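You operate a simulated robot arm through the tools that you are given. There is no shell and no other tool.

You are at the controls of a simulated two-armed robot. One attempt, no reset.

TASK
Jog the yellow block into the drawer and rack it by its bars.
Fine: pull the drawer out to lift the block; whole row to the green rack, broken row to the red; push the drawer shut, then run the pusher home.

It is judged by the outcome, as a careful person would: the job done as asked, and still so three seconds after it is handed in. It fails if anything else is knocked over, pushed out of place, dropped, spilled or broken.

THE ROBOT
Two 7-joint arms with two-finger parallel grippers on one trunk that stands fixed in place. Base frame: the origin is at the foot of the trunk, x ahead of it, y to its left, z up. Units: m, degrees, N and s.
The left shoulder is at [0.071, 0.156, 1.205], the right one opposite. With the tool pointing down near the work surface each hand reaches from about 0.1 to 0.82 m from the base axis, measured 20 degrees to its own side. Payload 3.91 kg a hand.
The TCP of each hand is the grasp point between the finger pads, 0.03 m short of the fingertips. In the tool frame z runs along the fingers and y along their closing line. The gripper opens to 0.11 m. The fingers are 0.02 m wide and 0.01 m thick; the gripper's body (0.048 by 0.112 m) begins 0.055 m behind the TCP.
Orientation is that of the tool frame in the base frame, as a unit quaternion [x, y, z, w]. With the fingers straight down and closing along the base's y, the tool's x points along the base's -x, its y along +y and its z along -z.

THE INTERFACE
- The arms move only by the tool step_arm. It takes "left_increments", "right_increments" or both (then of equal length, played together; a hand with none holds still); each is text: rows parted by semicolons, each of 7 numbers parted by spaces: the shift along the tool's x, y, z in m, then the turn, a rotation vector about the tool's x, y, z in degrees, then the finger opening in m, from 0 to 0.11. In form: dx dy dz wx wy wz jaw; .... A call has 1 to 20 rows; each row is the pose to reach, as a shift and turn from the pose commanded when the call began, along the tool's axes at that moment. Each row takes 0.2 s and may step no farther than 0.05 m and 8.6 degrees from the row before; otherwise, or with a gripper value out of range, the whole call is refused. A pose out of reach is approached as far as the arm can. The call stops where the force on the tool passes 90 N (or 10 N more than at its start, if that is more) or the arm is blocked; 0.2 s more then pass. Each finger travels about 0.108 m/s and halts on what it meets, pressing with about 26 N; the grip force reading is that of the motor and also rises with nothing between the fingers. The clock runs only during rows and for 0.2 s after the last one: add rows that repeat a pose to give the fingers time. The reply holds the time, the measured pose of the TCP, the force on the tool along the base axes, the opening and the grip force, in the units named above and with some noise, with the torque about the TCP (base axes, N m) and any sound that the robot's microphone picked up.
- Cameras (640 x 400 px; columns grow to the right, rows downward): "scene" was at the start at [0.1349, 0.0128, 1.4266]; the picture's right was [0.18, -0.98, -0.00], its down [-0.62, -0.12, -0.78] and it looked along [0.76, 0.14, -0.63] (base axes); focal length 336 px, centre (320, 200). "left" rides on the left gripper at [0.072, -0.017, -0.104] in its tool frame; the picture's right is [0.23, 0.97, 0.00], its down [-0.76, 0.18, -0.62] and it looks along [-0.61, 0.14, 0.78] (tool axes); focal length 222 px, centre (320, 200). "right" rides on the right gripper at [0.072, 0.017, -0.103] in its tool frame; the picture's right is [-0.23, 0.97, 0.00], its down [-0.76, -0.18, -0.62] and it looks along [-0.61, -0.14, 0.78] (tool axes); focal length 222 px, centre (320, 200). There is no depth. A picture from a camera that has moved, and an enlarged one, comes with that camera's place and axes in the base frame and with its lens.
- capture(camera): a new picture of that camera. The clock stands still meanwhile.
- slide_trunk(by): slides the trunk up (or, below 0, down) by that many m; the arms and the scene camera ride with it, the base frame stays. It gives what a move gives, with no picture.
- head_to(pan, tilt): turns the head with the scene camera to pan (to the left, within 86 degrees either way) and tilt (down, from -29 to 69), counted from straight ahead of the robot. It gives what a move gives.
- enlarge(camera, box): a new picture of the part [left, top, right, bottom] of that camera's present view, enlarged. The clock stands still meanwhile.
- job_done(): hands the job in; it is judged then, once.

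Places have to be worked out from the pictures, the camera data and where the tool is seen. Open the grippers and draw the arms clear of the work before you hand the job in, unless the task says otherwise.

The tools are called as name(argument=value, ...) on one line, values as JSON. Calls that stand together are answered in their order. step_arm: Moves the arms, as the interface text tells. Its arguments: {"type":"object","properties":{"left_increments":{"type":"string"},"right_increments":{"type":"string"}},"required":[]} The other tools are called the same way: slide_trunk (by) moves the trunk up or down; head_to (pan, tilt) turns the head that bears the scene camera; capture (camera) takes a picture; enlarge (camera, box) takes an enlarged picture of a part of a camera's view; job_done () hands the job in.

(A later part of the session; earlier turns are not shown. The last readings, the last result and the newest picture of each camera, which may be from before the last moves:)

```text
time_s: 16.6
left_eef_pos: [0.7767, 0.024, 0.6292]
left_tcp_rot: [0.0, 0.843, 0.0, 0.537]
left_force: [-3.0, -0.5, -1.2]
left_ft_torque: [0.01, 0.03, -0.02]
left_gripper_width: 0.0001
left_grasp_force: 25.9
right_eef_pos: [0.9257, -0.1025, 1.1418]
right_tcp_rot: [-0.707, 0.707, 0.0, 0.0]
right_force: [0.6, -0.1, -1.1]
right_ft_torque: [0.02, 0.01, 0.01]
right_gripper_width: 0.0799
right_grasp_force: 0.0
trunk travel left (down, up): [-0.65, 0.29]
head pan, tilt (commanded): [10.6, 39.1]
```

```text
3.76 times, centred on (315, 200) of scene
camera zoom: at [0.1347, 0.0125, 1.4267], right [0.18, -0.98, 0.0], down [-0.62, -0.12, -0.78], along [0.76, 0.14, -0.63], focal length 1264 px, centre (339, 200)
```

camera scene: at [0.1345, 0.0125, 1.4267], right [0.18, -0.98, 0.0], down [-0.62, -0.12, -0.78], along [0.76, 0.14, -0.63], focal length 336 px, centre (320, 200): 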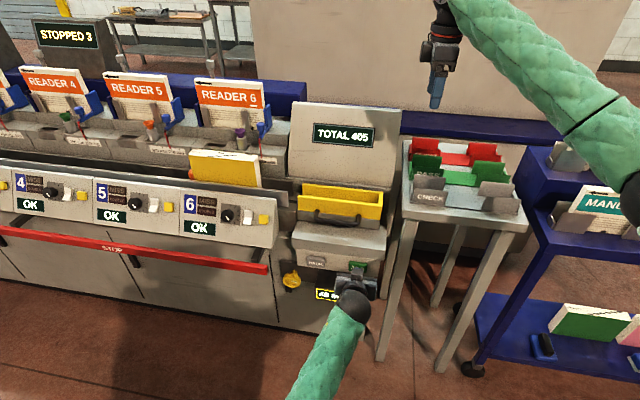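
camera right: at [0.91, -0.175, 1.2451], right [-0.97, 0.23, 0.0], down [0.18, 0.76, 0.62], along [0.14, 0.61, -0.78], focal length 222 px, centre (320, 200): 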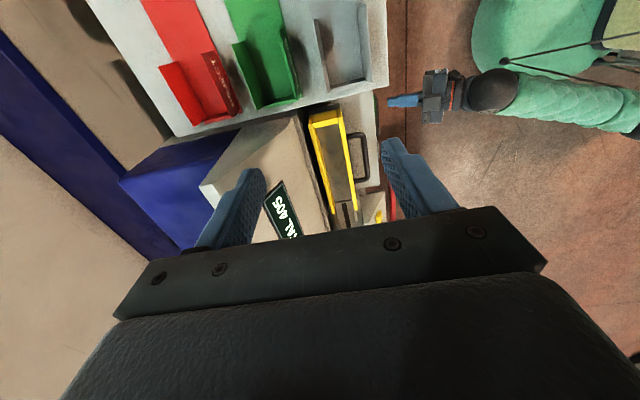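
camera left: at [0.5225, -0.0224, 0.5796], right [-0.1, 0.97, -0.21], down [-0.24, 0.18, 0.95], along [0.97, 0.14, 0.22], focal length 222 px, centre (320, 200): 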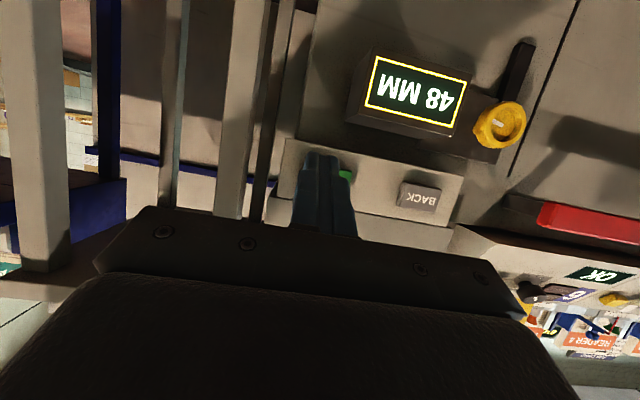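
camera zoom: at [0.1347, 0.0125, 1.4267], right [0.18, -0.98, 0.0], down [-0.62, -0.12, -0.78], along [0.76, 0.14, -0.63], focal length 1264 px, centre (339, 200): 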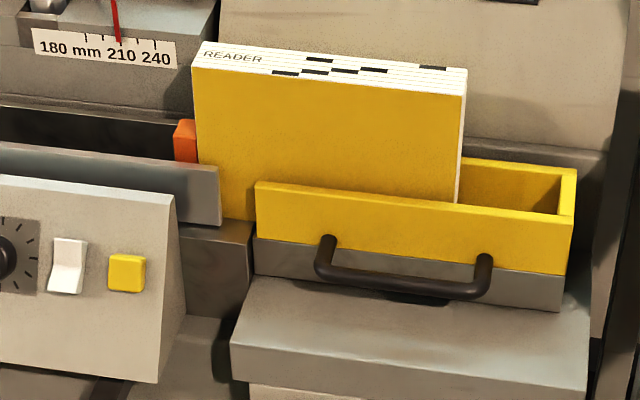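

Trailing edge ≈0.275; another 0.4 s should bring it to ≈0.23, right at the drawer mouth.

step_arm(left_increments="0 0 0 0 0 0 0")

enlarge(camera="right", box=[260, 90, 400, 240])

enlarge(camera="scene", box=[230, 150, 400, 250])

```text
time_s: 17.0
left_eef_pos: [0.7777, 0.0239, 0.6303]
left_tcp_rot: [0.001, 0.844, -0.001, 0.537]
left_force: [-3.3, -0.2, -1.1]
left_ft_torque: [0.0, 0.05, 0.0]
left_gripper_width: 0.0
left_grasp_force: 26.0
right_eef_pos: [0.9264, -0.1029, 1.1409]
right_tcp_rot: [-0.707, 0.707, 0.0, -0.001]
right_force: [0.6, 0.4, 0.5]
right_ft_torque: [-0.02, 0.01, 0.02]
right_gripper_width: 0.0798
right_grasp_force: 0.0
trunk travel left (down, up): [-0.65, 0.29]
head pan, tilt (commanded): [10.6, 39.1]
```

```text
2.67 times, centred on (330, 165) of right
camera zoom: at [0.9106, -0.1751, 1.2447], right [-0.97, 0.23, 0.0], down [0.18, 0.76, 0.62], along [0.14, 0.61, -0.78], focal length 592 px, centre (293, 293)
```

zoom: 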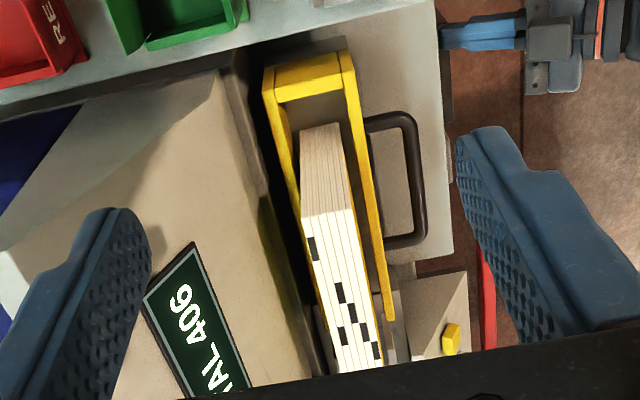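

```text
3.76 times, centred on (315, 200) of scene
camera zoom: at [0.1347, 0.0125, 1.4267], right [0.18, -0.98, 0.0], down [-0.62, -0.12, -0.78], along [0.76, 0.14, -0.63], focal length 1264 px, centre (339, 200)
```

zoom: 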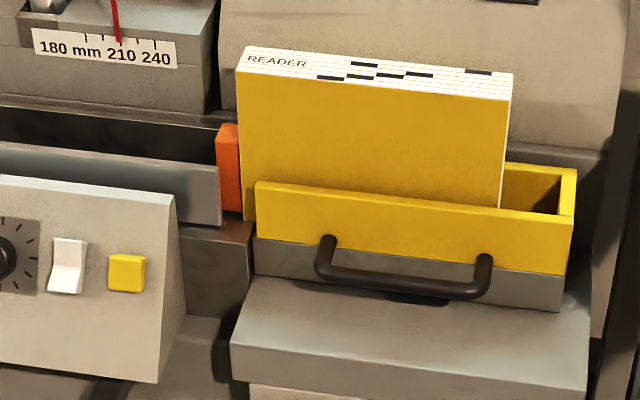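

Trailing edge ≈0.24, drawer mouth ≈0.226 — just a little more travel is needed. I'll release now (it will creep a few mm) and then finish with short taps.

step_arm(left_increments="0 0 -0.025 0 0 0 0")

enlarge(camera="right", box=[260, 90, 400, 240])

enlarge(camera="scene", box=[230, 150, 400, 250])

```text
time_s: 17.4
left_eef_pos: [0.7563, 0.0249, 0.6447]
left_tcp_rot: [0.001, 0.843, 0.0, 0.538]
left_force: [-0.6, -0.3, 1.2]
left_ft_torque: [-0.03, 0.03, 0.03]
left_gripper_width: 0.0
left_grasp_force: 26.1
right_eef_pos: [0.9254, -0.1026, 1.1426]
right_tcp_rot: [0.707, -0.707, 0.001, 0.0]
right_force: [-0.3, 1.1, 0.0]
right_ft_torque: [-0.03, -0.03, -0.03]
right_gripper_width: 0.08
right_grasp_force: 0.0
trunk travel left (down, up): [-0.65, 0.29]
head pan, tilt (commanded): [10.6, 39.1]
```

```text
2.67 times, centred on (330, 165) of right
camera zoom: at [0.9096, -0.1755, 1.2456], right [-0.97, 0.23, 0.0], down [0.18, 0.76, 0.62], along [0.14, 0.61, -0.78], focal length 592 px, centre (293, 293)
```

zoom: 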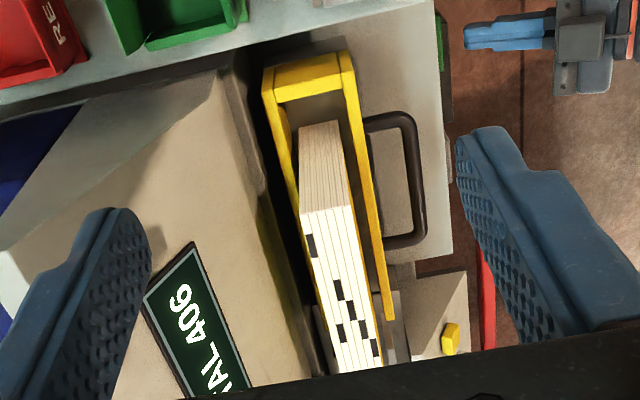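

```text
3.76 times, centred on (315, 200) of scene
camera zoom: at [0.1336, 0.0122, 1.4268], right [0.18, -0.98, 0.0], down [-0.62, -0.12, -0.78], along [0.76, 0.14, -0.63], focal length 1264 px, centre (339, 200)
```

zoom: 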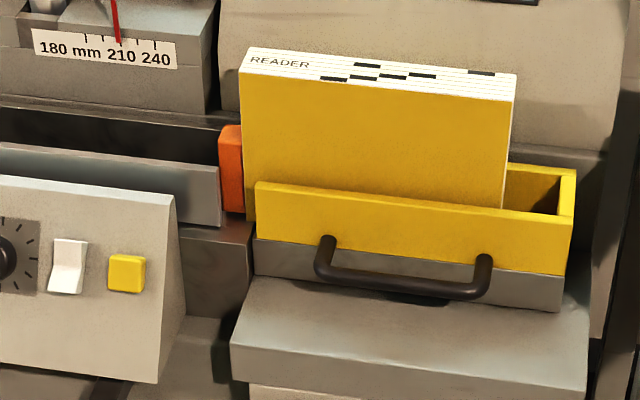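

Only ~3 mm creep; trailing edge ≈0.237. I'll give a brief tap of JOG (press and release) and re-measure.

step_arm(left_increments="0 0 0.027 0 0 0 0; 0 0 0 0 0 0 0")

enlarge(camera="scene", box=[230, 150, 400, 250])

```text
time_s: 18.2
left_eef_pos: [0.7669, 0.0485, 0.6421]
left_tcp_rot: [0.009, 0.84, 0.016, 0.543]
left_force: [0.7, -0.3, 0.5]
left_ft_torque: [-0.02, 0.02, 0.01]
left_gripper_width: 0.0
left_grasp_force: 26.2
right_eef_pos: [0.9277, -0.1023, 1.1419]
right_tcp_rot: [0.707, -0.707, 0.0, 0.0]
right_force: [-0.2, -0.8, -0.2]
right_ft_torque: [0.03, 0.0, 0.04]
right_gripper_width: 0.0804
right_grasp_force: 0.0
trunk travel left (down, up): [-0.65, 0.29]
head pan, tilt (commanded): [10.6, 39.1]
stopped in row 2 (left hand): the arm was blocked; the commanded pose is now the measured one
```

```text
3.76 times, centred on (315, 200) of scene
camera zoom: at [0.1356, 0.0123, 1.4265], right [0.18, -0.98, 0.0], down [-0.62, -0.12, -0.78], along [0.76, 0.14, -0.63], focal length 1264 px, centre (339, 200)
```

zoom: 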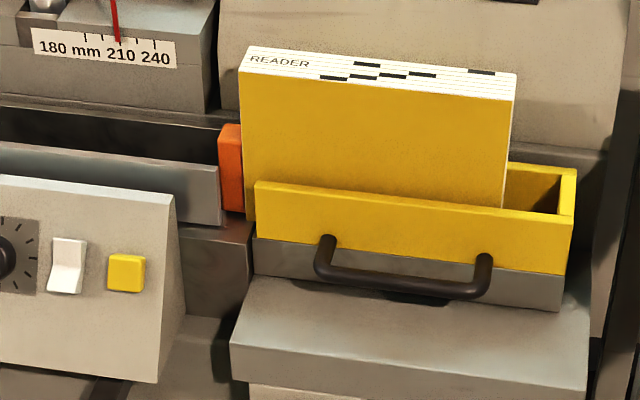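

The hand was reported blocked and has slid to y≈0.0485 without clicking; I'll look before moving anything.

capture(camera="left")

capture(camera="scene")

capture(camera="right")

```text
taken
camera left: at [0.6431, 0.0328, 0.6179], right [-0.1, 0.98, -0.17], down [-0.26, 0.14, 0.96], along [0.96, 0.14, 0.24], focal length 222 px, centre (320, 200)
```

left: 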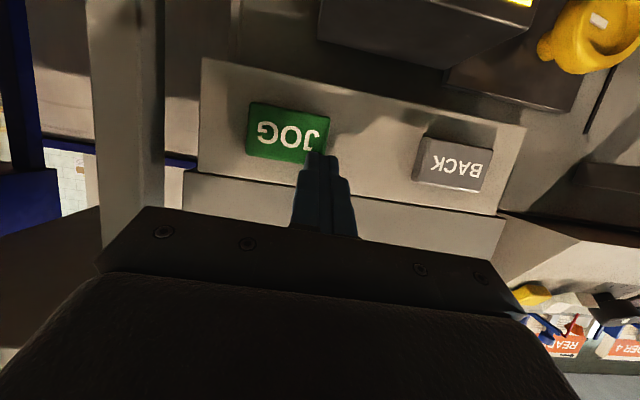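

```text
taken
camera scene: at [0.1356, 0.0123, 1.4265], right [0.18, -0.98, 0.0], down [-0.62, -0.12, -0.78], along [0.76, 0.14, -0.63], focal length 336 px, centre (320, 200)
```

scene: 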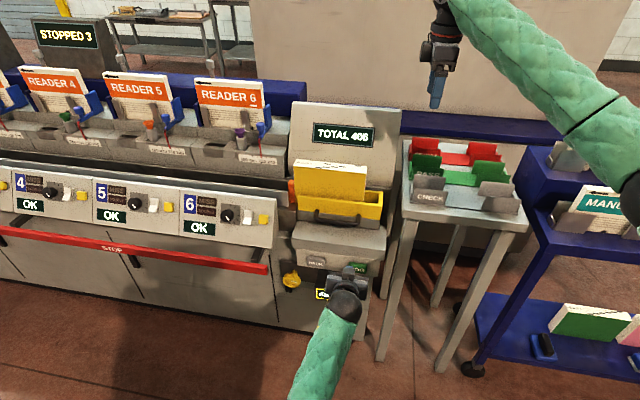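

```text
taken
camera right: at [0.9113, -0.1752, 1.2444], right [-0.97, 0.23, 0.0], down [0.18, 0.76, 0.62], along [0.14, 0.61, -0.78], focal length 222 px, centre (320, 200)
```

right: 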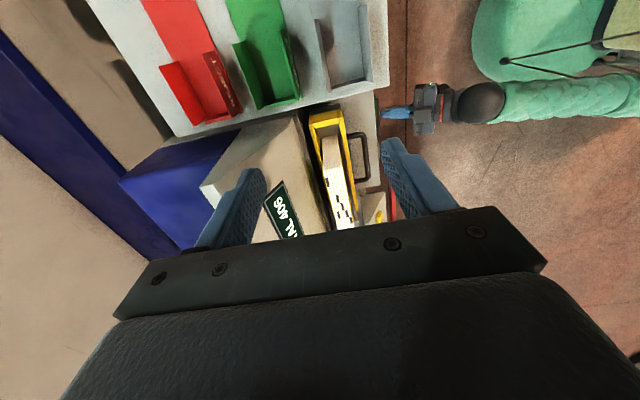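

The fingers slid to the left edge of JOG; no contact force remains. I'll back off, restore the orientation and re-centre on the button.

step_arm(left_increments="0 -0.005 -0.015 0.5 0.4 -0.9 0; 0 -0.015 -0.02 1.0 0.8 -1.9 0; 0 -0.0245 -0.02 1.0 0.8 -1.9 0; 0 -0.0245 -0.02 1.0 0.8 -1.9 0")

```text
time_s: 19.4
left_eef_pos: [0.7555, 0.0594, 0.6508]
left_tcp_rot: [0.014, 0.838, 0.028, 0.545]
left_force: [1.0, 0.6, 0.1]
left_ft_torque: [0.0, 0.02, 0.01]
left_gripper_width: 0.0002
left_grasp_force: 25.8
right_eef_pos: [0.9261, -0.1024, 1.1419]
right_tcp_rot: [-0.707, 0.707, 0.001, 0.0]
right_force: [0.4, -0.8, 0.1]
right_ft_torque: [0.0, 0.02, 0.01]
right_gripper_width: 0.08
right_grasp_force: 0.0
trunk travel left (down, up): [-0.65, 0.29]
head pan, tilt (commanded): [10.6, 39.1]
stopped in row 4 (left hand): the arm was blocked; the commanded pose is now the measured one
```

The hand drifted the wrong way and was blocked again, so something up the arm is obstructed, not the tool. I'll tilt the head down to look at the arms.

head_to(pan=10, tilt=69)

capture(camera="scene")

```text
time_s: 20.4
left_eef_pos: [0.7569, 0.0588, 0.6496]
left_tcp_rot: [0.015, 0.838, 0.027, 0.544]
left_force: [-0.5, 0.4, 0.3]
left_ft_torque: [-0.01, 0.01, -0.02]
left_gripper_width: 0.0002
left_grasp_force: 25.8
right_eef_pos: [0.926, -0.1037, 1.1413]
right_tcp_rot: [0.708, -0.706, 0.0, 0.001]
right_force: [0.5, 0.8, -0.1]
right_ft_torque: [0.02, -0.01, 0.02]
right_gripper_width: 0.0799
right_grasp_force: 0.0
trunk travel left (down, up): [-0.65, 0.29]
head pan, tilt (commanded): [10.0, 68.8]
```

```text
taken
camera scene: at [0.1057, 0.0065, 1.3892], right [0.17, -0.98, 0.0], down [-0.92, -0.16, -0.36], along [0.36, 0.06, -0.93], focal length 336 px, centre (320, 200)
```

scene: 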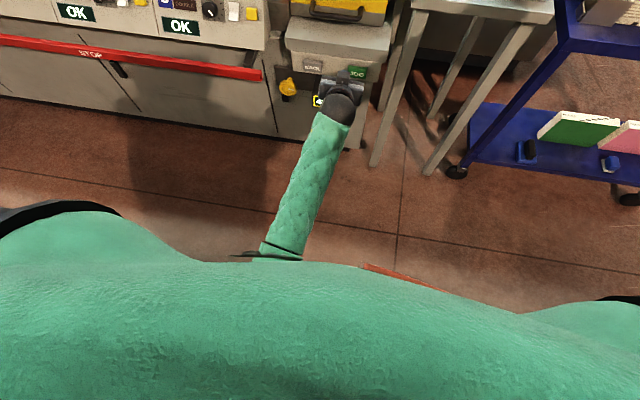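

The left elbow is tucked under the chest and pressing the torso when the hand is this far inward and low. I'll move the hand out to its own side and back, to free the elbow.

step_arm(left_increments="-0.0153 0.0265 -0.0231 0 0 0 0; -0.0307 0.053 -0.0462 0.5 0.3 -1 0; -0.046 0.0795 -0.0693 1 0.6 -2 0; -0.0613 0.106 -0.0924 1.7 1.0 -3.1 0; -0.0613 0.106 -0.0924 1.7 1.0 -3.1 0")

capture(camera="scene")

```text
time_s: 21.6
left_eef_pos: [0.7021, 0.1557, 0.7495]
left_tcp_rot: [-0.001, 0.843, -0.001, 0.538]
left_force: [0.4, 0.3, 0.0]
left_ft_torque: [0.01, -0.02, 0.01]
left_gripper_width: 0.0
left_grasp_force: 25.9
right_eef_pos: [0.9271, -0.1031, 1.1416]
right_tcp_rot: [-0.707, 0.707, 0.0, 0.0]
right_force: [-1.0, 0.0, -1.2]
right_ft_torque: [0.01, 0.0, 0.0]
right_gripper_width: 0.08
right_grasp_force: 0.0
trunk travel left (down, up): [-0.65, 0.29]
head pan, tilt (commanded): [10.0, 68.8]
```

```text
taken
camera scene: at [0.106, 0.006, 1.3891], right [0.17, -0.98, 0.0], down [-0.92, -0.16, -0.36], along [0.36, 0.06, -0.93], focal length 336 px, centre (320, 200)
```

scene: 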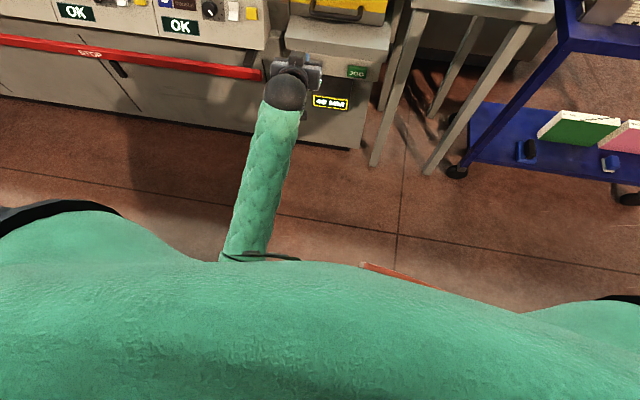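

The arm is free again at (0.702, 0.156, 0.750). I'll check the display reading and then re-approach JOG with the hand yawed 25° so that the wrist and elbow stay on the left side.

enlarge(camera="scene", box=[260, 0, 400, 120])

step_arm(left_increments="0.0151 -0.021 0.0186 5 0 2.3 0; 0.0302 -0.042 0.0373 10 0 4.65 0; 0.0454 -0.0632 0.0559 15 0 7 0; 0.0605 -0.0843 0.0746 20 0 9.3 0; 0.0756 -0.1054 0.0932 22.65 0 10.57 0; 0.0756 -0.1054 0.0932 22.65 0 10.57 0")

capture(camera="left")

capture(camera="scene")

```text
3.33 times, centred on (330, 60) of scene
camera zoom: at [0.106, 0.006, 1.3891], right [0.17, -0.98, 0.0], down [-0.92, -0.16, -0.36], along [0.36, 0.06, -0.93], focal length 1119 px, centre (287, 667)
```

zoom: 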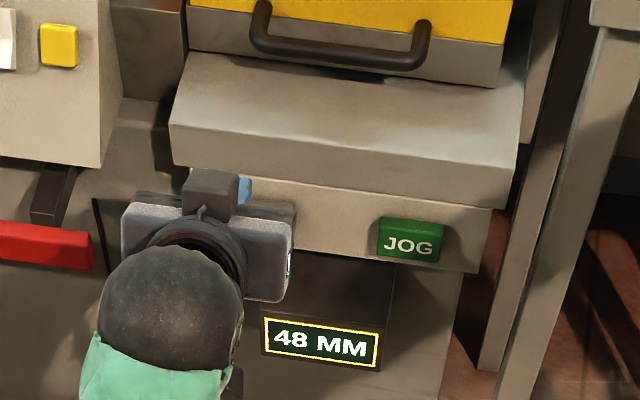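

```text
time_s: 22.9
left_eef_pos: [0.7472, 0.0498, 0.6413]
left_tcp_rot: [0.182, 0.824, -0.117, 0.524]
left_force: [0.0, -0.2, -0.1]
left_ft_torque: [0.03, 0.0, 0.0]
left_gripper_width: 0.0
left_grasp_force: 25.6
right_eef_pos: [0.9258, -0.1035, 1.1416]
right_tcp_rot: [0.707, -0.707, 0.0, 0.0]
right_force: [-0.1, -0.3, 0.5]
right_ft_torque: [0.02, 0.0, 0.02]
right_gripper_width: 0.0804
right_grasp_force: 0.0
trunk travel left (down, up): [-0.65, 0.29]
head pan, tilt (commanded): [10.0, 68.8]
```

```text
taken
camera left: at [0.6273, 0.0894, 0.6189], right [0.32, 0.92, -0.21], down [-0.15, 0.27, 0.95], along [0.94, -0.28, 0.22], focal length 222 px, centre (320, 200)
```

left: 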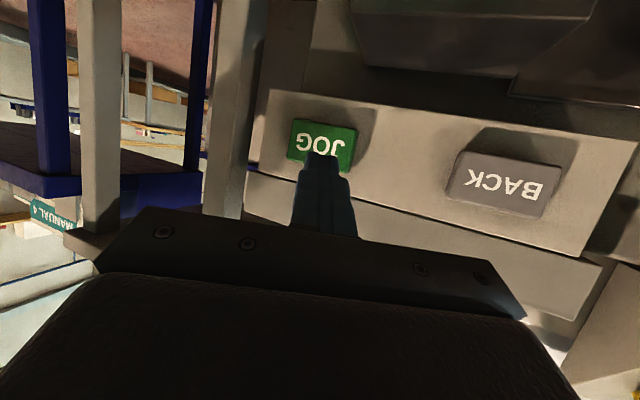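

```text
taken
camera scene: at [0.1052, 0.0068, 1.3892], right [0.17, -0.98, 0.0], down [-0.92, -0.16, -0.36], along [0.36, 0.06, -0.93], focal length 336 px, centre (320, 200)
```

scene: 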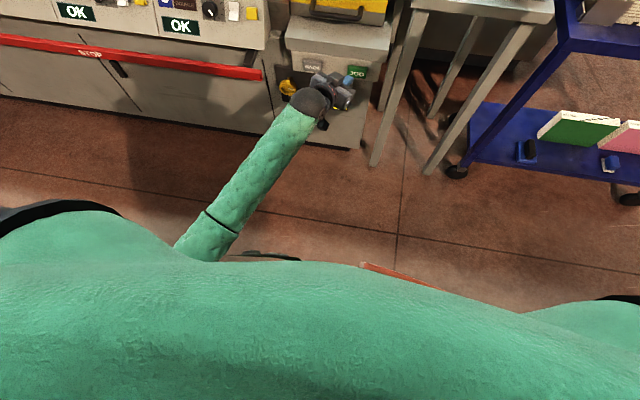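

The elbow now stays well to the left and the fingers point at JOG. I'll restore the head view and give a short tap.

head_to(pan=10.6, tilt=39.1)

step_arm(left_increments="0 0 0.02 0 0 0 0; 0 0 0.032 0 0 0 0; 0 0 0.04 0 0 0 0; 0 0 0.02 0 0 0 0")

enlarge(camera="scene", box=[230, 150, 400, 250])

```text
time_s: 23.9
left_eef_pos: [0.7485, 0.0509, 0.6413]
left_tcp_rot: [0.182, 0.824, -0.117, 0.525]
left_force: [-0.2, 0.3, -0.6]
left_ft_torque: [-0.01, 0.01, -0.01]
left_gripper_width: 0.0
left_grasp_force: 26.1
right_eef_pos: [0.9261, -0.1029, 1.141]
right_tcp_rot: [0.707, -0.707, 0.0, 0.001]
right_force: [0.6, 0.0, 0.2]
right_ft_torque: [0.03, 0.0, -0.02]
right_gripper_width: 0.0799
right_grasp_force: 0.0
trunk travel left (down, up): [-0.65, 0.29]
head pan, tilt (commanded): [10.6, 39.1]
```

```text
time_s: 24.9
left_eef_pos: [0.7665, 0.0462, 0.6325]
left_tcp_rot: [0.182, 0.823, -0.117, 0.525]
left_force: [-0.4, -0.7, 0.5]
left_ft_torque: [0.02, 0.01, 0.02]
left_gripper_width: 0.0001
left_grasp_force: 26.1
right_eef_pos: [0.9263, -0.103, 1.1416]
right_tcp_rot: [0.707, -0.707, 0.0, 0.0]
right_force: [-0.8, -0.7, -0.4]
right_ft_torque: [-0.03, -0.04, 0.0]
right_gripper_width: 0.08
right_grasp_force: 0.0
trunk travel left (down, up): [-0.65, 0.29]
head pan, tilt (commanded): [10.6, 39.1]
heard: click
```

```text
3.76 times, centred on (315, 200) of scene
camera zoom: at [0.1342, 0.0129, 1.4266], right [0.18, -0.98, 0.0], down [-0.62, -0.12, -0.78], along [0.76, 0.14, -0.63], focal length 1264 px, centre (339, 200)
```

zoom: 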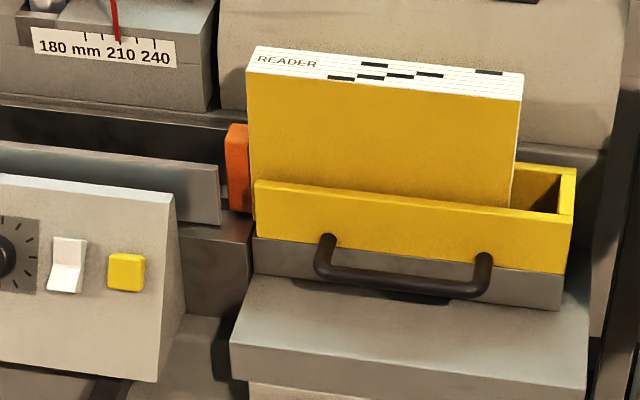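

Another ~7 mm; trailing edge is ~7 mm outside the drawer mouth. Two more taps of the same kind should bring it just inside.

step_arm(left_increments="0 0 0.012 0 0 0 0; 0 0 0.02 0 0 0 0; 0 0 0 0 0 0 0; 0 0 0.012 0 0 0 0; 0 0 0.02 0 0 0 0; 0 0 0 0 0 0 0")

enlarge(camera="scene", box=[230, 150, 400, 250])

enlarge(camera="right", box=[260, 90, 400, 240])

```text
time_s: 26.3
left_eef_pos: [0.7653, 0.0456, 0.632]
left_tcp_rot: [0.181, 0.824, -0.116, 0.525]
left_force: [-0.2, 0.6, 0.8]
left_ft_torque: [0.01, -0.01, -0.01]
left_gripper_width: 0.0
left_grasp_force: 26.1
right_eef_pos: [0.9242, -0.1026, 1.1416]
right_tcp_rot: [0.707, -0.707, 0.0, 0.0]
right_force: [0.1, 0.4, -0.3]
right_ft_torque: [0.03, -0.04, -0.01]
right_gripper_width: 0.08
right_grasp_force: 0.1
trunk travel left (down, up): [-0.65, 0.29]
head pan, tilt (commanded): [10.6, 39.1]
heard: click, click
```

```text
3.76 times, centred on (315, 200) of scene
camera zoom: at [0.1341, 0.0128, 1.4267], right [0.18, -0.98, 0.0], down [-0.62, -0.12, -0.78], along [0.76, 0.14, -0.63], focal length 1264 px, centre (339, 200)
```

zoom: 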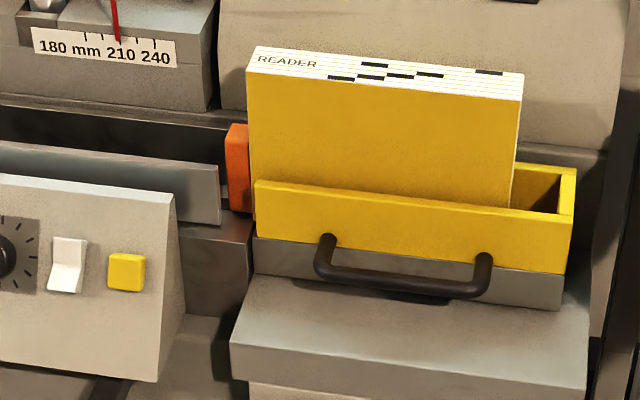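

```text
2.67 times, centred on (330, 165) of right
camera zoom: at [0.91, -0.175, 1.2454], right [-0.97, 0.23, 0.0], down [0.18, 0.76, 0.62], along [0.14, 0.61, -0.78], focal length 592 px, centre (293, 293)
```

zoom: 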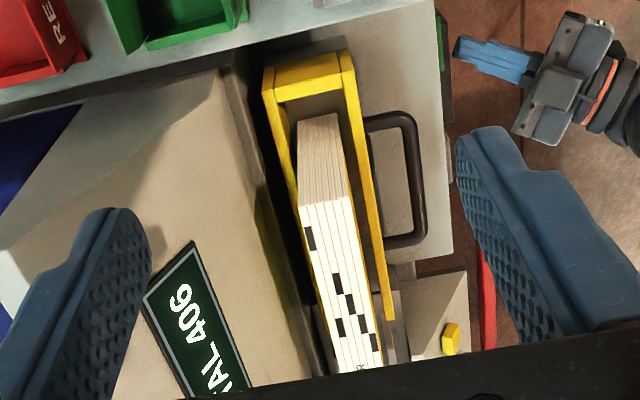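

Two clicks, yet the block has not moved: the pusher appears to be at its end of travel. I'll confirm with one slightly longer press (safe: ≤3 cm of room to the end wall).

step_arm(left_increments="0 0 0.012 0 0 0 0; 0 0 0.02 0 0 0 0; 0 0 0.02 0 0 0 0; 0 0 0 0 0 0 0")

enlarge(camera="scene", box=[270, 160, 330, 220])

enlarge(camera="right", box=[300, 150, 380, 230])

```text
time_s: 27.3
left_eef_pos: [0.7667, 0.0446, 0.6345]
left_tcp_rot: [0.182, 0.823, -0.118, 0.525]
left_force: [-0.4, 0.5, -0.4]
left_ft_torque: [0.03, -0.01, -0.01]
left_gripper_width: 0.0
left_grasp_force: 25.8
right_eef_pos: [0.926, -0.1024, 1.1426]
right_tcp_rot: [-0.707, 0.707, 0.0, 0.0]
right_force: [-0.6, 0.7, 0.5]
right_ft_torque: [0.0, 0.0, -0.01]
right_gripper_width: 0.08
right_grasp_force: 0.1
trunk travel left (down, up): [-0.65, 0.29]
head pan, tilt (commanded): [10.6, 39.1]
heard: click
```

```text
6.67 times, centred on (300, 190) of scene
camera zoom: at [0.134, 0.0129, 1.4267], right [0.18, -0.98, 0.0], down [-0.62, -0.12, -0.78], along [0.76, 0.14, -0.63], focal length 2238 px, centre (453, 267)
```

zoom: 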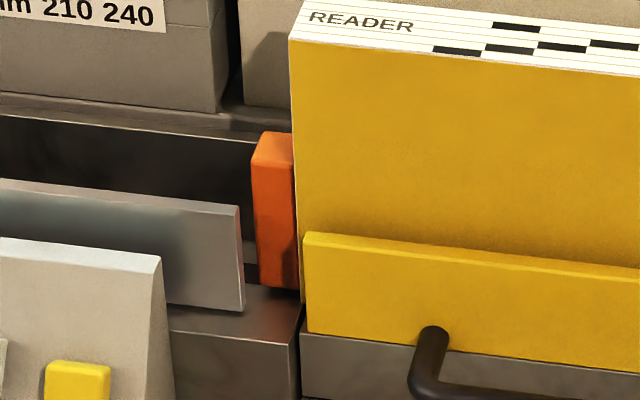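

```text
5.00 times, centred on (340, 190) of right
camera zoom: at [0.9098, -0.1751, 1.2456], right [-0.97, 0.23, 0.0], down [0.18, 0.76, 0.62], along [0.14, 0.61, -0.78], focal length 1111 px, centre (220, 250)
```

zoom: 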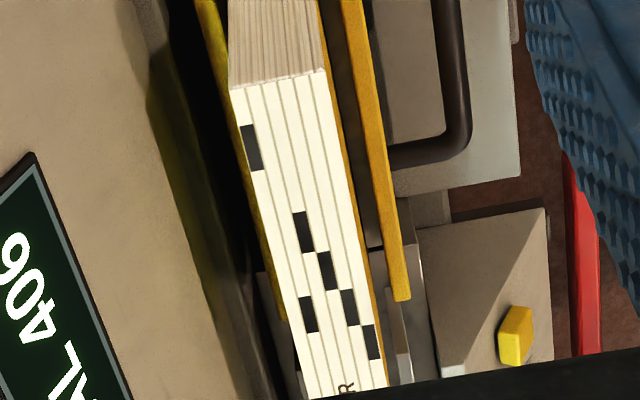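

The press clicked but nothing moved, so the pusher is at its stop with the block seated in the drawer (pusher just outside the drawer's open end). Now I'll retreat the left hand from JOG and pitch it down, to look at the drawer handle from close up.

step_arm(left_increments="-0.0029 -0.0057 -0.041 -3 6.6 -3 0; -0.0323 0.0001 -0.0752 -6 13.1 -6 0; -0.0617 0.0059 -0.1093 -9 19.7 -9 0; -0.0912 0.0116 -0.1435 -12 26.3 -12 0; -0.1206 0.0174 -0.1776 -15 32.8 -15 0; -0.15 0.0232 -0.2118 -18 39.4 -18 0.05; -0.15 0.0232 -0.2118 -18 39.4 -18 0.05")

capture(camera="left")

capture(camera="scene")

```text
time_s: 28.9
left_eef_pos: [0.6595, 0.1217, 0.8576]
left_tcp_rot: [-0.002, 0.977, 0.0, 0.215]
left_force: [0.6, 0.2, 0.9]
left_ft_torque: [0.0, -0.01, -0.02]
left_gripper_width: 0.0502
left_grasp_force: 0.0
right_eef_pos: [0.9266, -0.1019, 1.1414]
right_tcp_rot: [0.708, -0.706, -0.001, 0.0]
right_force: [-0.6, -0.2, 0.1]
right_ft_torque: [0.0, 0.0, -0.01]
right_gripper_width: 0.08
right_grasp_force: 0.1
trunk travel left (down, up): [-0.65, 0.29]
head pan, tilt (commanded): [10.6, 39.1]
```

```text
taken
camera left: at [0.5501, 0.1058, 0.921], right [-0.21, 0.97, -0.1], down [0.43, 0.18, 0.89], along [0.88, 0.14, -0.45], focal length 222 px, centre (320, 200)
```

left: 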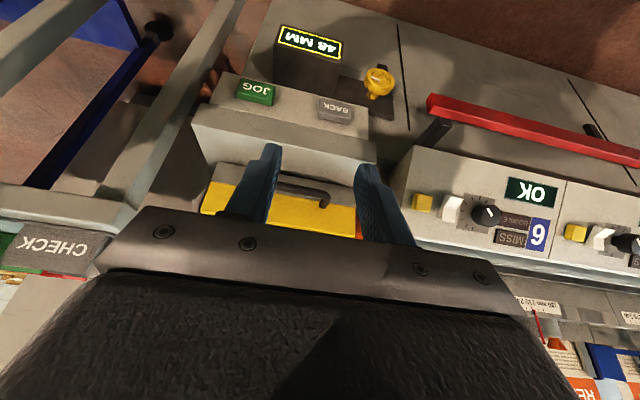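

```text
taken
camera scene: at [0.1345, 0.013, 1.4266], right [0.18, -0.98, 0.0], down [-0.62, -0.12, -0.78], along [0.76, 0.14, -0.63], focal length 336 px, centre (320, 200)
```

scene: 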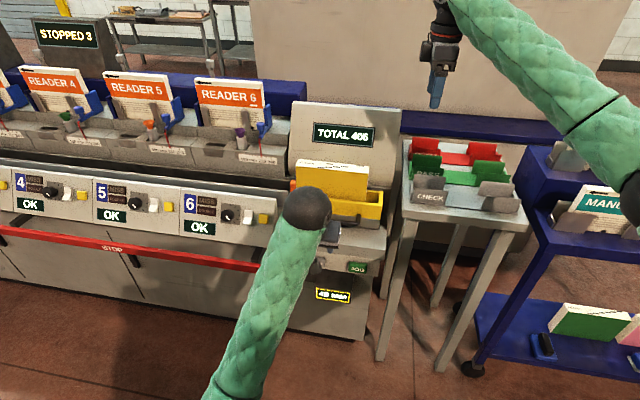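

The hand obeys exactly here. I'll zoom the left camera on the handle and drawer to fix the handle's height and standoff.

enlarge(camera="left", box=[180, 70, 430, 250])

enlarge(camera="right", box=[300, 90, 440, 240])

```text
2.22 times, centred on (305, 160) of left
camera zoom: at [0.5501, 0.1058, 0.921], right [-0.21, 0.97, -0.1], down [0.43, 0.18, 0.89], along [0.88, 0.14, -0.45], focal length 494 px, centre (353, 289)
```

zoom: 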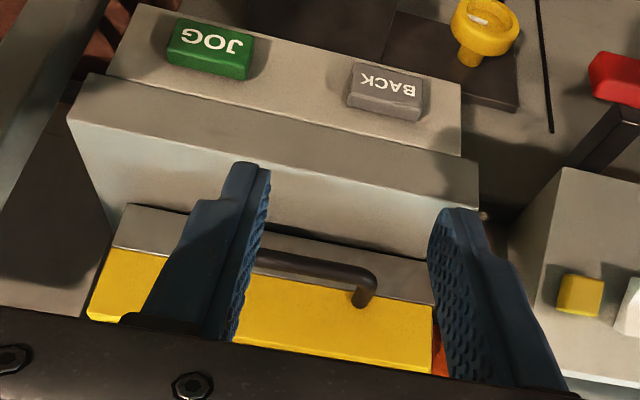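

```text
2.67 times, centred on (370, 165) of right
camera zoom: at [0.9104, -0.1745, 1.2449], right [-0.97, 0.23, 0.0], down [0.18, 0.76, 0.62], along [0.14, 0.61, -0.78], focal length 592 px, centre (187, 293)
```

zoom: 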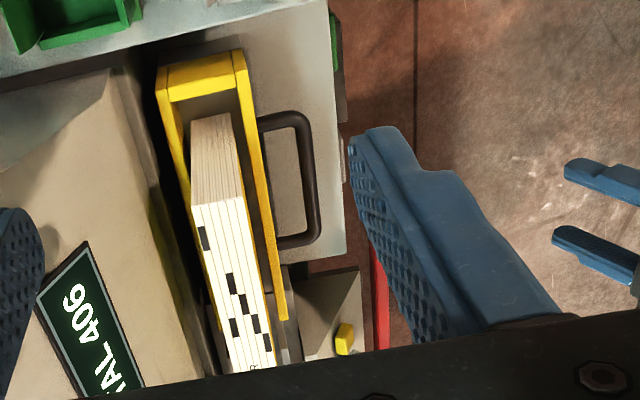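

Triangulated: handle bar at x≈0.861, z≈0.753, spanning y 0.045–0.165; drawer face x≈0.897, its top z≈0.80, ledge z≈0.70. I'll pitch the left hand forward and roll it 90° so the fingers straddle the bar above and below, at a stand-off.

step_arm(left_increments="-0.0044 -0.0014 0.0064 -2.6 -2.6 7.2 0.05; -0.0087 -0.0028 0.0129 -5.2 -5.2 14.3 0.05; -0.0131 -0.0042 0.0193 -7.8 -7.8 21.5 0.05; -0.0174 -0.0057 0.0258 -10.4 -10.4 28.7 0.05; -0.0218 -0.0071 0.0322 -13 -13 35.8 0.05; -0.0261 -0.0085 0.0387 -15.65 -15.65 43 0.04; -0.0305 -0.0099 0.0451 -18.3 -18.3 50.2 0.04; -0.0348 -0.0113 0.0515 -20.9 -20.9 57.3 0.04; -0.0392 -0.0127 0.058 -23.5 -23.5 64.5 0.04; -0.0435 -0.0142 0.0644 -26.1 -26.1 71.7 0.04; -0.0479 -0.0156 0.0709 -28.7 -28.7 78.8 0.04; -0.0522 -0.017 0.0773 -31.3 -31.3 86 0.04; -0.0522 -0.017 0.0773 -31.3 -31.3 86 0.04")

capture(camera="left")

capture(camera="scene")

capture(camera="right")

```text
time_s: 31.7
left_eef_pos: [0.7393, 0.1041, 0.8089]
left_tcp_rot: [0.597, 0.596, 0.38, 0.38]
left_force: [0.2, -0.3, -0.7]
left_ft_torque: [0.0, 0.0, -0.04]
left_gripper_width: 0.0401
left_grasp_force: 0.0
right_eef_pos: [0.9258, -0.1021, 1.1409]
right_tcp_rot: [-0.707, 0.707, 0.0, 0.0]
right_force: [1.0, 0.6, -0.6]
right_ft_torque: [0.0, 0.03, 0.03]
right_gripper_width: 0.0799
right_grasp_force: 0.1
trunk travel left (down, up): [-0.65, 0.29]
head pan, tilt (commanded): [10.6, 39.1]
```

```text
taken
camera left: at [0.6372, 0.1777, 0.8371], right [0.41, 0.23, 0.88], down [-0.49, -0.76, 0.42], along [0.77, -0.61, -0.2], focal length 222 px, centre (320, 200)
```

left: 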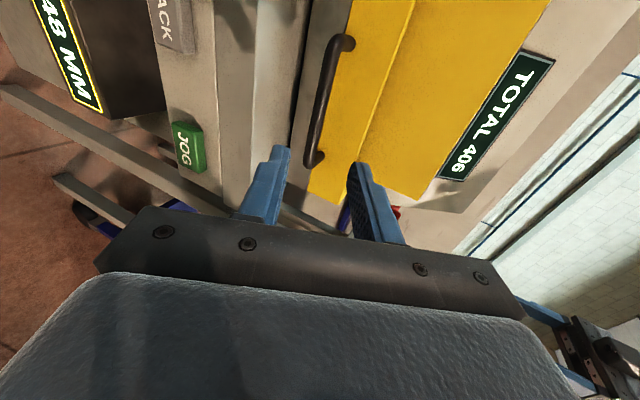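

```text
taken
camera scene: at [0.1347, 0.0124, 1.4266], right [0.18, -0.98, 0.0], down [-0.62, -0.12, -0.78], along [0.76, 0.14, -0.63], focal length 336 px, centre (320, 200)
```

scene: 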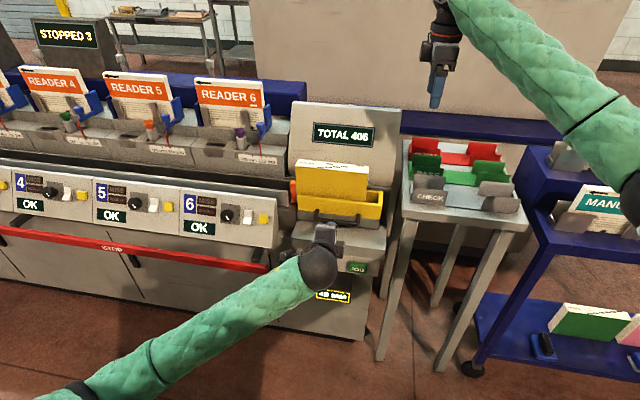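

```text
taken
camera right: at [0.9106, -0.1751, 1.2448], right [-0.97, 0.23, 0.0], down [0.18, 0.76, 0.62], along [0.14, 0.61, -0.78], focal length 222 px, centre (320, 200)
```

right: 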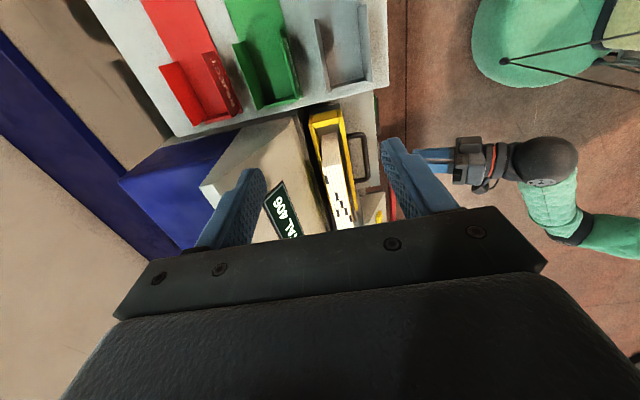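

The fingers are now above and below the bar line. I'll zoom the left camera to check the bar's place between the fingers before advancing.

enlarge(camera="left", box=[220, 20, 420, 250])

```text
1.74 times, centred on (320, 135) of left
camera zoom: at [0.6372, 0.1777, 0.8371], right [0.41, 0.23, 0.88], down [-0.49, -0.76, 0.42], along [0.77, -0.61, -0.2], focal length 386 px, centre (320, 313)
```

zoom: 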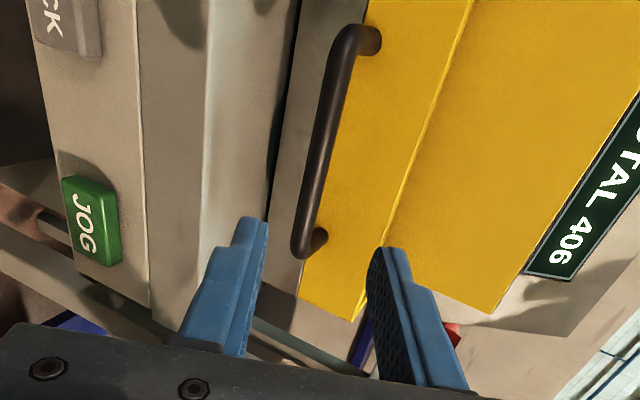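

The bar is confirmed at z≈0.750, x≈0.861 and lies on the tool axis line. I'll advance ~0.12 m to straddle it, fingers open 4 cm.

step_arm(left_increments="0 0 0.035 0 0 0 0.04; 0 0 0.07 0 0 0 0.04; 0 0 0.095 0 0 0 0.04; 0 0 0.11 0 0 0 0.04; 0 0 0.12 0 0 0 0.04; 0 0 0.12 0 0 0 0.04")

enlarge(camera="left", box=[220, 20, 420, 250])

enlarge(camera="right", box=[300, 90, 440, 240])

```text
time_s: 33.1
left_eef_pos: [0.8491, 0.1033, 0.7585]
left_tcp_rot: [0.596, 0.598, 0.378, 0.38]
left_force: [-0.1, 0.5, 0.0]
left_ft_torque: [-0.04, -0.01, 0.0]
left_gripper_width: 0.04
left_grasp_force: 0.0
right_eef_pos: [0.9259, -0.1026, 1.1417]
right_tcp_rot: [-0.707, 0.707, 0.0, 0.0]
right_force: [-0.3, -0.4, -0.5]
right_ft_torque: [0.01, 0.01, -0.04]
right_gripper_width: 0.08
right_grasp_force: 0.1
trunk travel left (down, up): [-0.65, 0.29]
head pan, tilt (commanded): [10.6, 39.1]
```

```text
1.74 times, centred on (320, 135) of left
camera zoom: at [0.747, 0.1772, 0.7865], right [0.41, 0.23, 0.88], down [-0.49, -0.76, 0.43], along [0.77, -0.61, -0.2], focal length 386 px, centre (320, 313)
```

zoom: 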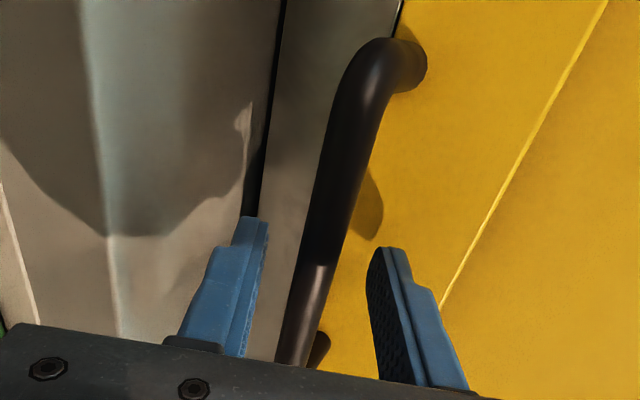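

```text
2.67 times, centred on (370, 165) of right
camera zoom: at [0.9106, -0.1748, 1.2449], right [-0.97, 0.23, 0.0], down [0.18, 0.76, 0.62], along [0.14, 0.61, -0.78], focal length 592 px, centre (187, 293)
```

zoom: 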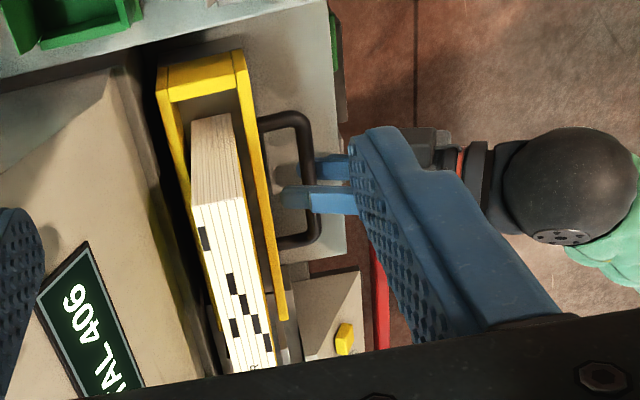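

The bar lies between the fingers. I'll close on it.

step_arm(left_increments="0 0 0 0 0 0 0.02; 0 0 0 0 0 0 0; 0 0 0 0 0 0 0")

```text
time_s: 33.9
left_eef_pos: [0.8483, 0.1019, 0.7573]
left_tcp_rot: [0.597, 0.597, 0.379, 0.38]
left_force: [-10.5, -1.4, -12.6]
left_ft_torque: [-0.02, 0.21, 0.43]
left_gripper_width: 0.0138
left_grasp_force: 45.1
right_eef_pos: [0.926, -0.1016, 1.1407]
right_tcp_rot: [0.707, -0.707, 0.0, 0.001]
right_force: [-0.2, -0.1, -0.1]
right_ft_torque: [0.02, -0.01, 0.0]
right_gripper_width: 0.0802
right_grasp_force: 0.1
trunk travel left (down, up): [-0.65, 0.29]
head pan, tilt (commanded): [10.6, 39.1]
```

Gripped the bar (13.8 mm). Now I'll pull the drawer straight out along −x in small steps, watching force.

step_arm(left_increments="0 -0.0042 -0.0091 0 0 0 0; 0 -0.0085 -0.0181 0 0 0 0; 0 -0.0127 -0.0272 0 0 0 0; 0 -0.0169 -0.0363 0 0 0 0; 0 -0.0169 -0.0363 0 0 0 0")

enlarge(camera="right", box=[260, 90, 440, 240])

enlarge(camera="scene", box=[230, 150, 400, 250])

```text
time_s: 35.1
left_eef_pos: [0.8064, 0.103, 0.758]
left_tcp_rot: [0.596, 0.598, 0.379, 0.379]
left_force: [-1.5, 0.0, -17.5]
left_ft_torque: [-0.01, 0.17, 0.41]
left_gripper_width: 0.0138
left_grasp_force: 44.9
right_eef_pos: [0.9263, -0.103, 1.1401]
right_tcp_rot: [0.707, -0.707, -0.001, 0.001]
right_force: [-0.4, -0.1, 0.5]
right_ft_torque: [0.01, 0.01, 0.0]
right_gripper_width: 0.0799
right_grasp_force: 0.0
trunk travel left (down, up): [-0.65, 0.29]
head pan, tilt (commanded): [10.6, 39.1]
```

```text
2.67 times, centred on (350, 165) of right
camera zoom: at [0.9119, -0.1746, 1.2437], right [-0.97, 0.23, 0.0], down [0.18, 0.76, 0.62], along [0.14, 0.61, -0.78], focal length 592 px, centre (240, 293)
```

zoom: 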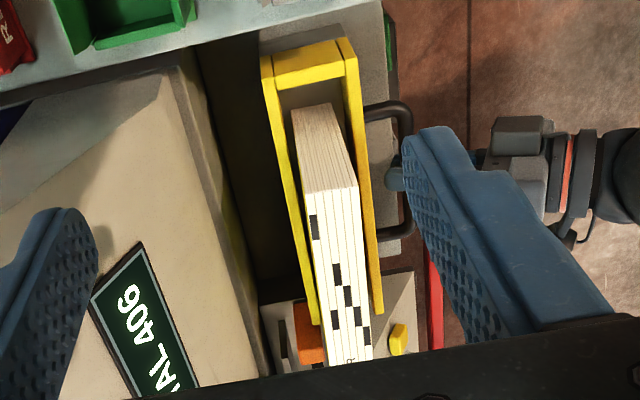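

```text
3.76 times, centred on (315, 200) of scene
camera zoom: at [0.1362, 0.0128, 1.4263], right [0.18, -0.98, 0.0], down [-0.62, -0.12, -0.78], along [0.76, 0.14, -0.63], focal length 1264 px, centre (339, 200)
```

zoom: 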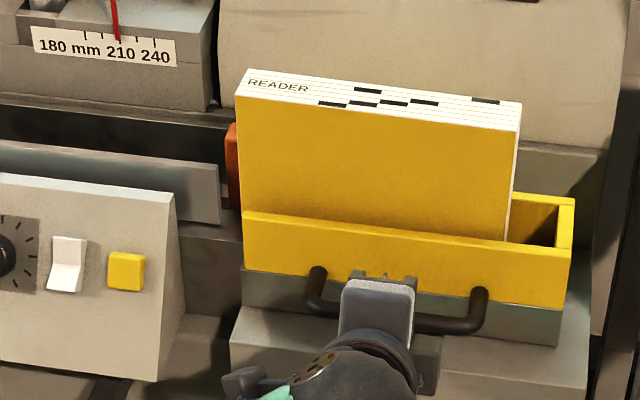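

The drawer slides smoothly with the block riding in it. I'll pull another 6 cm.

step_arm(left_increments="0 -0.0042 -0.0091 0 0 0 0; 0 -0.0085 -0.0181 0 0 0 0; 0 -0.0127 -0.0272 0 0 0 0; 0 -0.0169 -0.0363 0 0 0 0; 0 -0.0211 -0.0453 0 0 0 0; 0 -0.0254 -0.0544 0 0 0 0; 0 -0.0254 -0.0544 0 0 0 0")

enlarge(camera="right", box=[260, 90, 440, 240])

enlarge(camera="scene", box=[230, 90, 400, 260])

```text
time_s: 36.7
left_eef_pos: [0.7491, 0.1027, 0.7587]
left_tcp_rot: [0.596, 0.597, 0.38, 0.38]
left_force: [26.1, 7.9, -12.7]
left_ft_torque: [-0.1, 0.0, 0.11]
left_gripper_width: 0.0137
left_grasp_force: 44.8
right_eef_pos: [0.9294, -0.1021, 1.1398]
right_tcp_rot: [-0.707, 0.707, 0.0, -0.001]
right_force: [0.0, 0.0, 0.3]
right_ft_torque: [0.01, 0.02, 0.01]
right_gripper_width: 0.08
right_grasp_force: 0.1
trunk travel left (down, up): [-0.65, 0.29]
head pan, tilt (commanded): [10.6, 39.1]
```

```text
2.67 times, centred on (350, 165) of right
camera zoom: at [0.9133, -0.1745, 1.2431], right [-0.97, 0.23, 0.0], down [0.18, 0.76, 0.62], along [0.14, 0.61, -0.78], focal length 592 px, centre (240, 293)
```

zoom: 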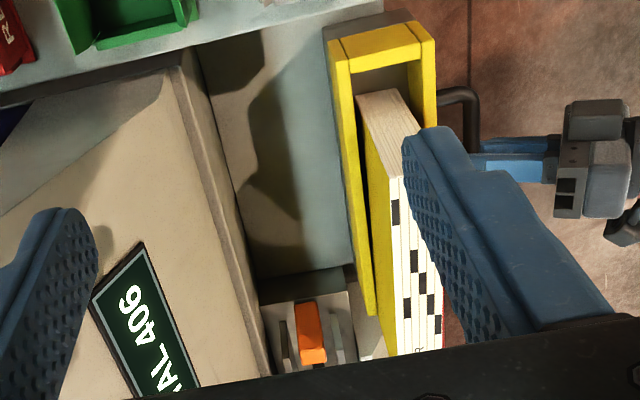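

```text
2.35 times, centred on (315, 175) of scene
camera zoom: at [0.1379, 0.0133, 1.4264], right [0.18, -0.98, 0.0], down [-0.62, -0.12, -0.77], along [0.76, 0.14, -0.63], focal length 790 px, centre (332, 259)
```

zoom: 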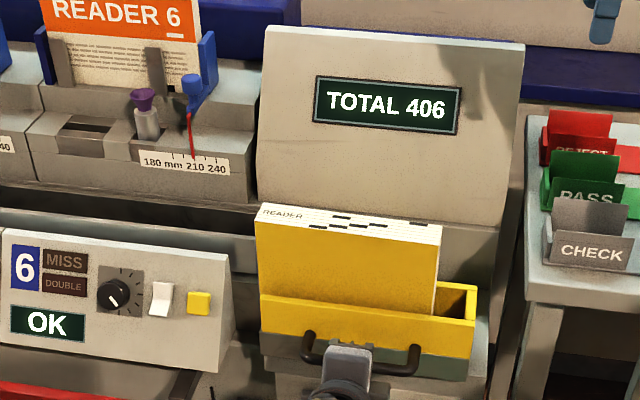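

The drawer has reached its end stop (~0.10 m out, 26 N). I'll open the fingers and withdraw the left hand straight back along its axis.

step_arm(left_increments="0 0.0013 0.0027 0 0 0 0; 0 0.0013 0.0027 0 0 0 0.02; 0 0.0013 0.0027 0 0 0 0.04; 0 0.0013 0.0027 0 0 0 0.04; 0 0 -0.03 0 0 0 0.04; 0 0 -0.065 0 0 0 0.04; 0 0 -0.10 0 0 0 0.04; 0 0 -0.10 0 0 0 0.04")

capture(camera="left")

capture(camera="scene")

```text
time_s: 38.5
left_eef_pos: [0.6556, 0.1044, 0.7976]
left_tcp_rot: [0.597, 0.597, 0.378, 0.38]
left_force: [-0.4, 0.0, -0.1]
left_ft_torque: [-0.03, -0.04, -0.01]
left_gripper_width: 0.0401
left_grasp_force: 0.2
right_eef_pos: [0.9263, -0.1033, 1.1404]
right_tcp_rot: [0.707, -0.707, 0.0, -0.001]
right_force: [1.5, 0.2, 0.2]
right_ft_torque: [0.02, -0.01, 0.01]
right_gripper_width: 0.08
right_grasp_force: 0.1
trunk travel left (down, up): [-0.65, 0.29]
head pan, tilt (commanded): [10.6, 39.1]
```

```text
taken
camera left: at [0.5537, 0.1776, 0.8259], right [0.41, 0.23, 0.88], down [-0.49, -0.76, 0.43], along [0.77, -0.61, -0.2], focal length 222 px, centre (320, 200)
```

left: 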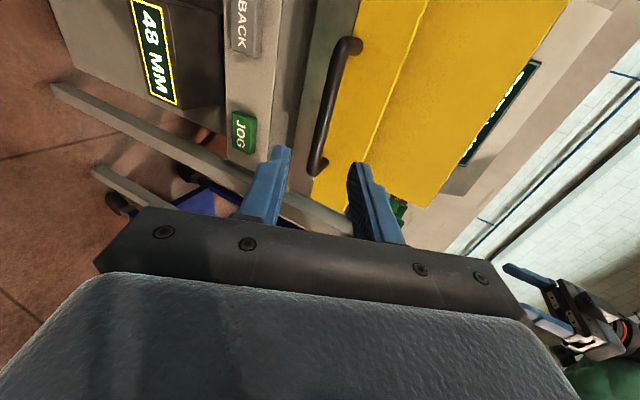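

```text
taken
camera scene: at [0.1354, 0.0126, 1.4265], right [0.18, -0.98, 0.0], down [-0.62, -0.12, -0.78], along [0.76, 0.14, -0.63], focal length 336 px, centre (320, 200)
```

scene: 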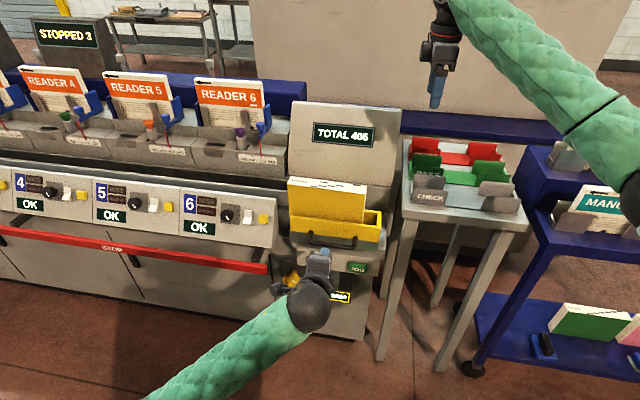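

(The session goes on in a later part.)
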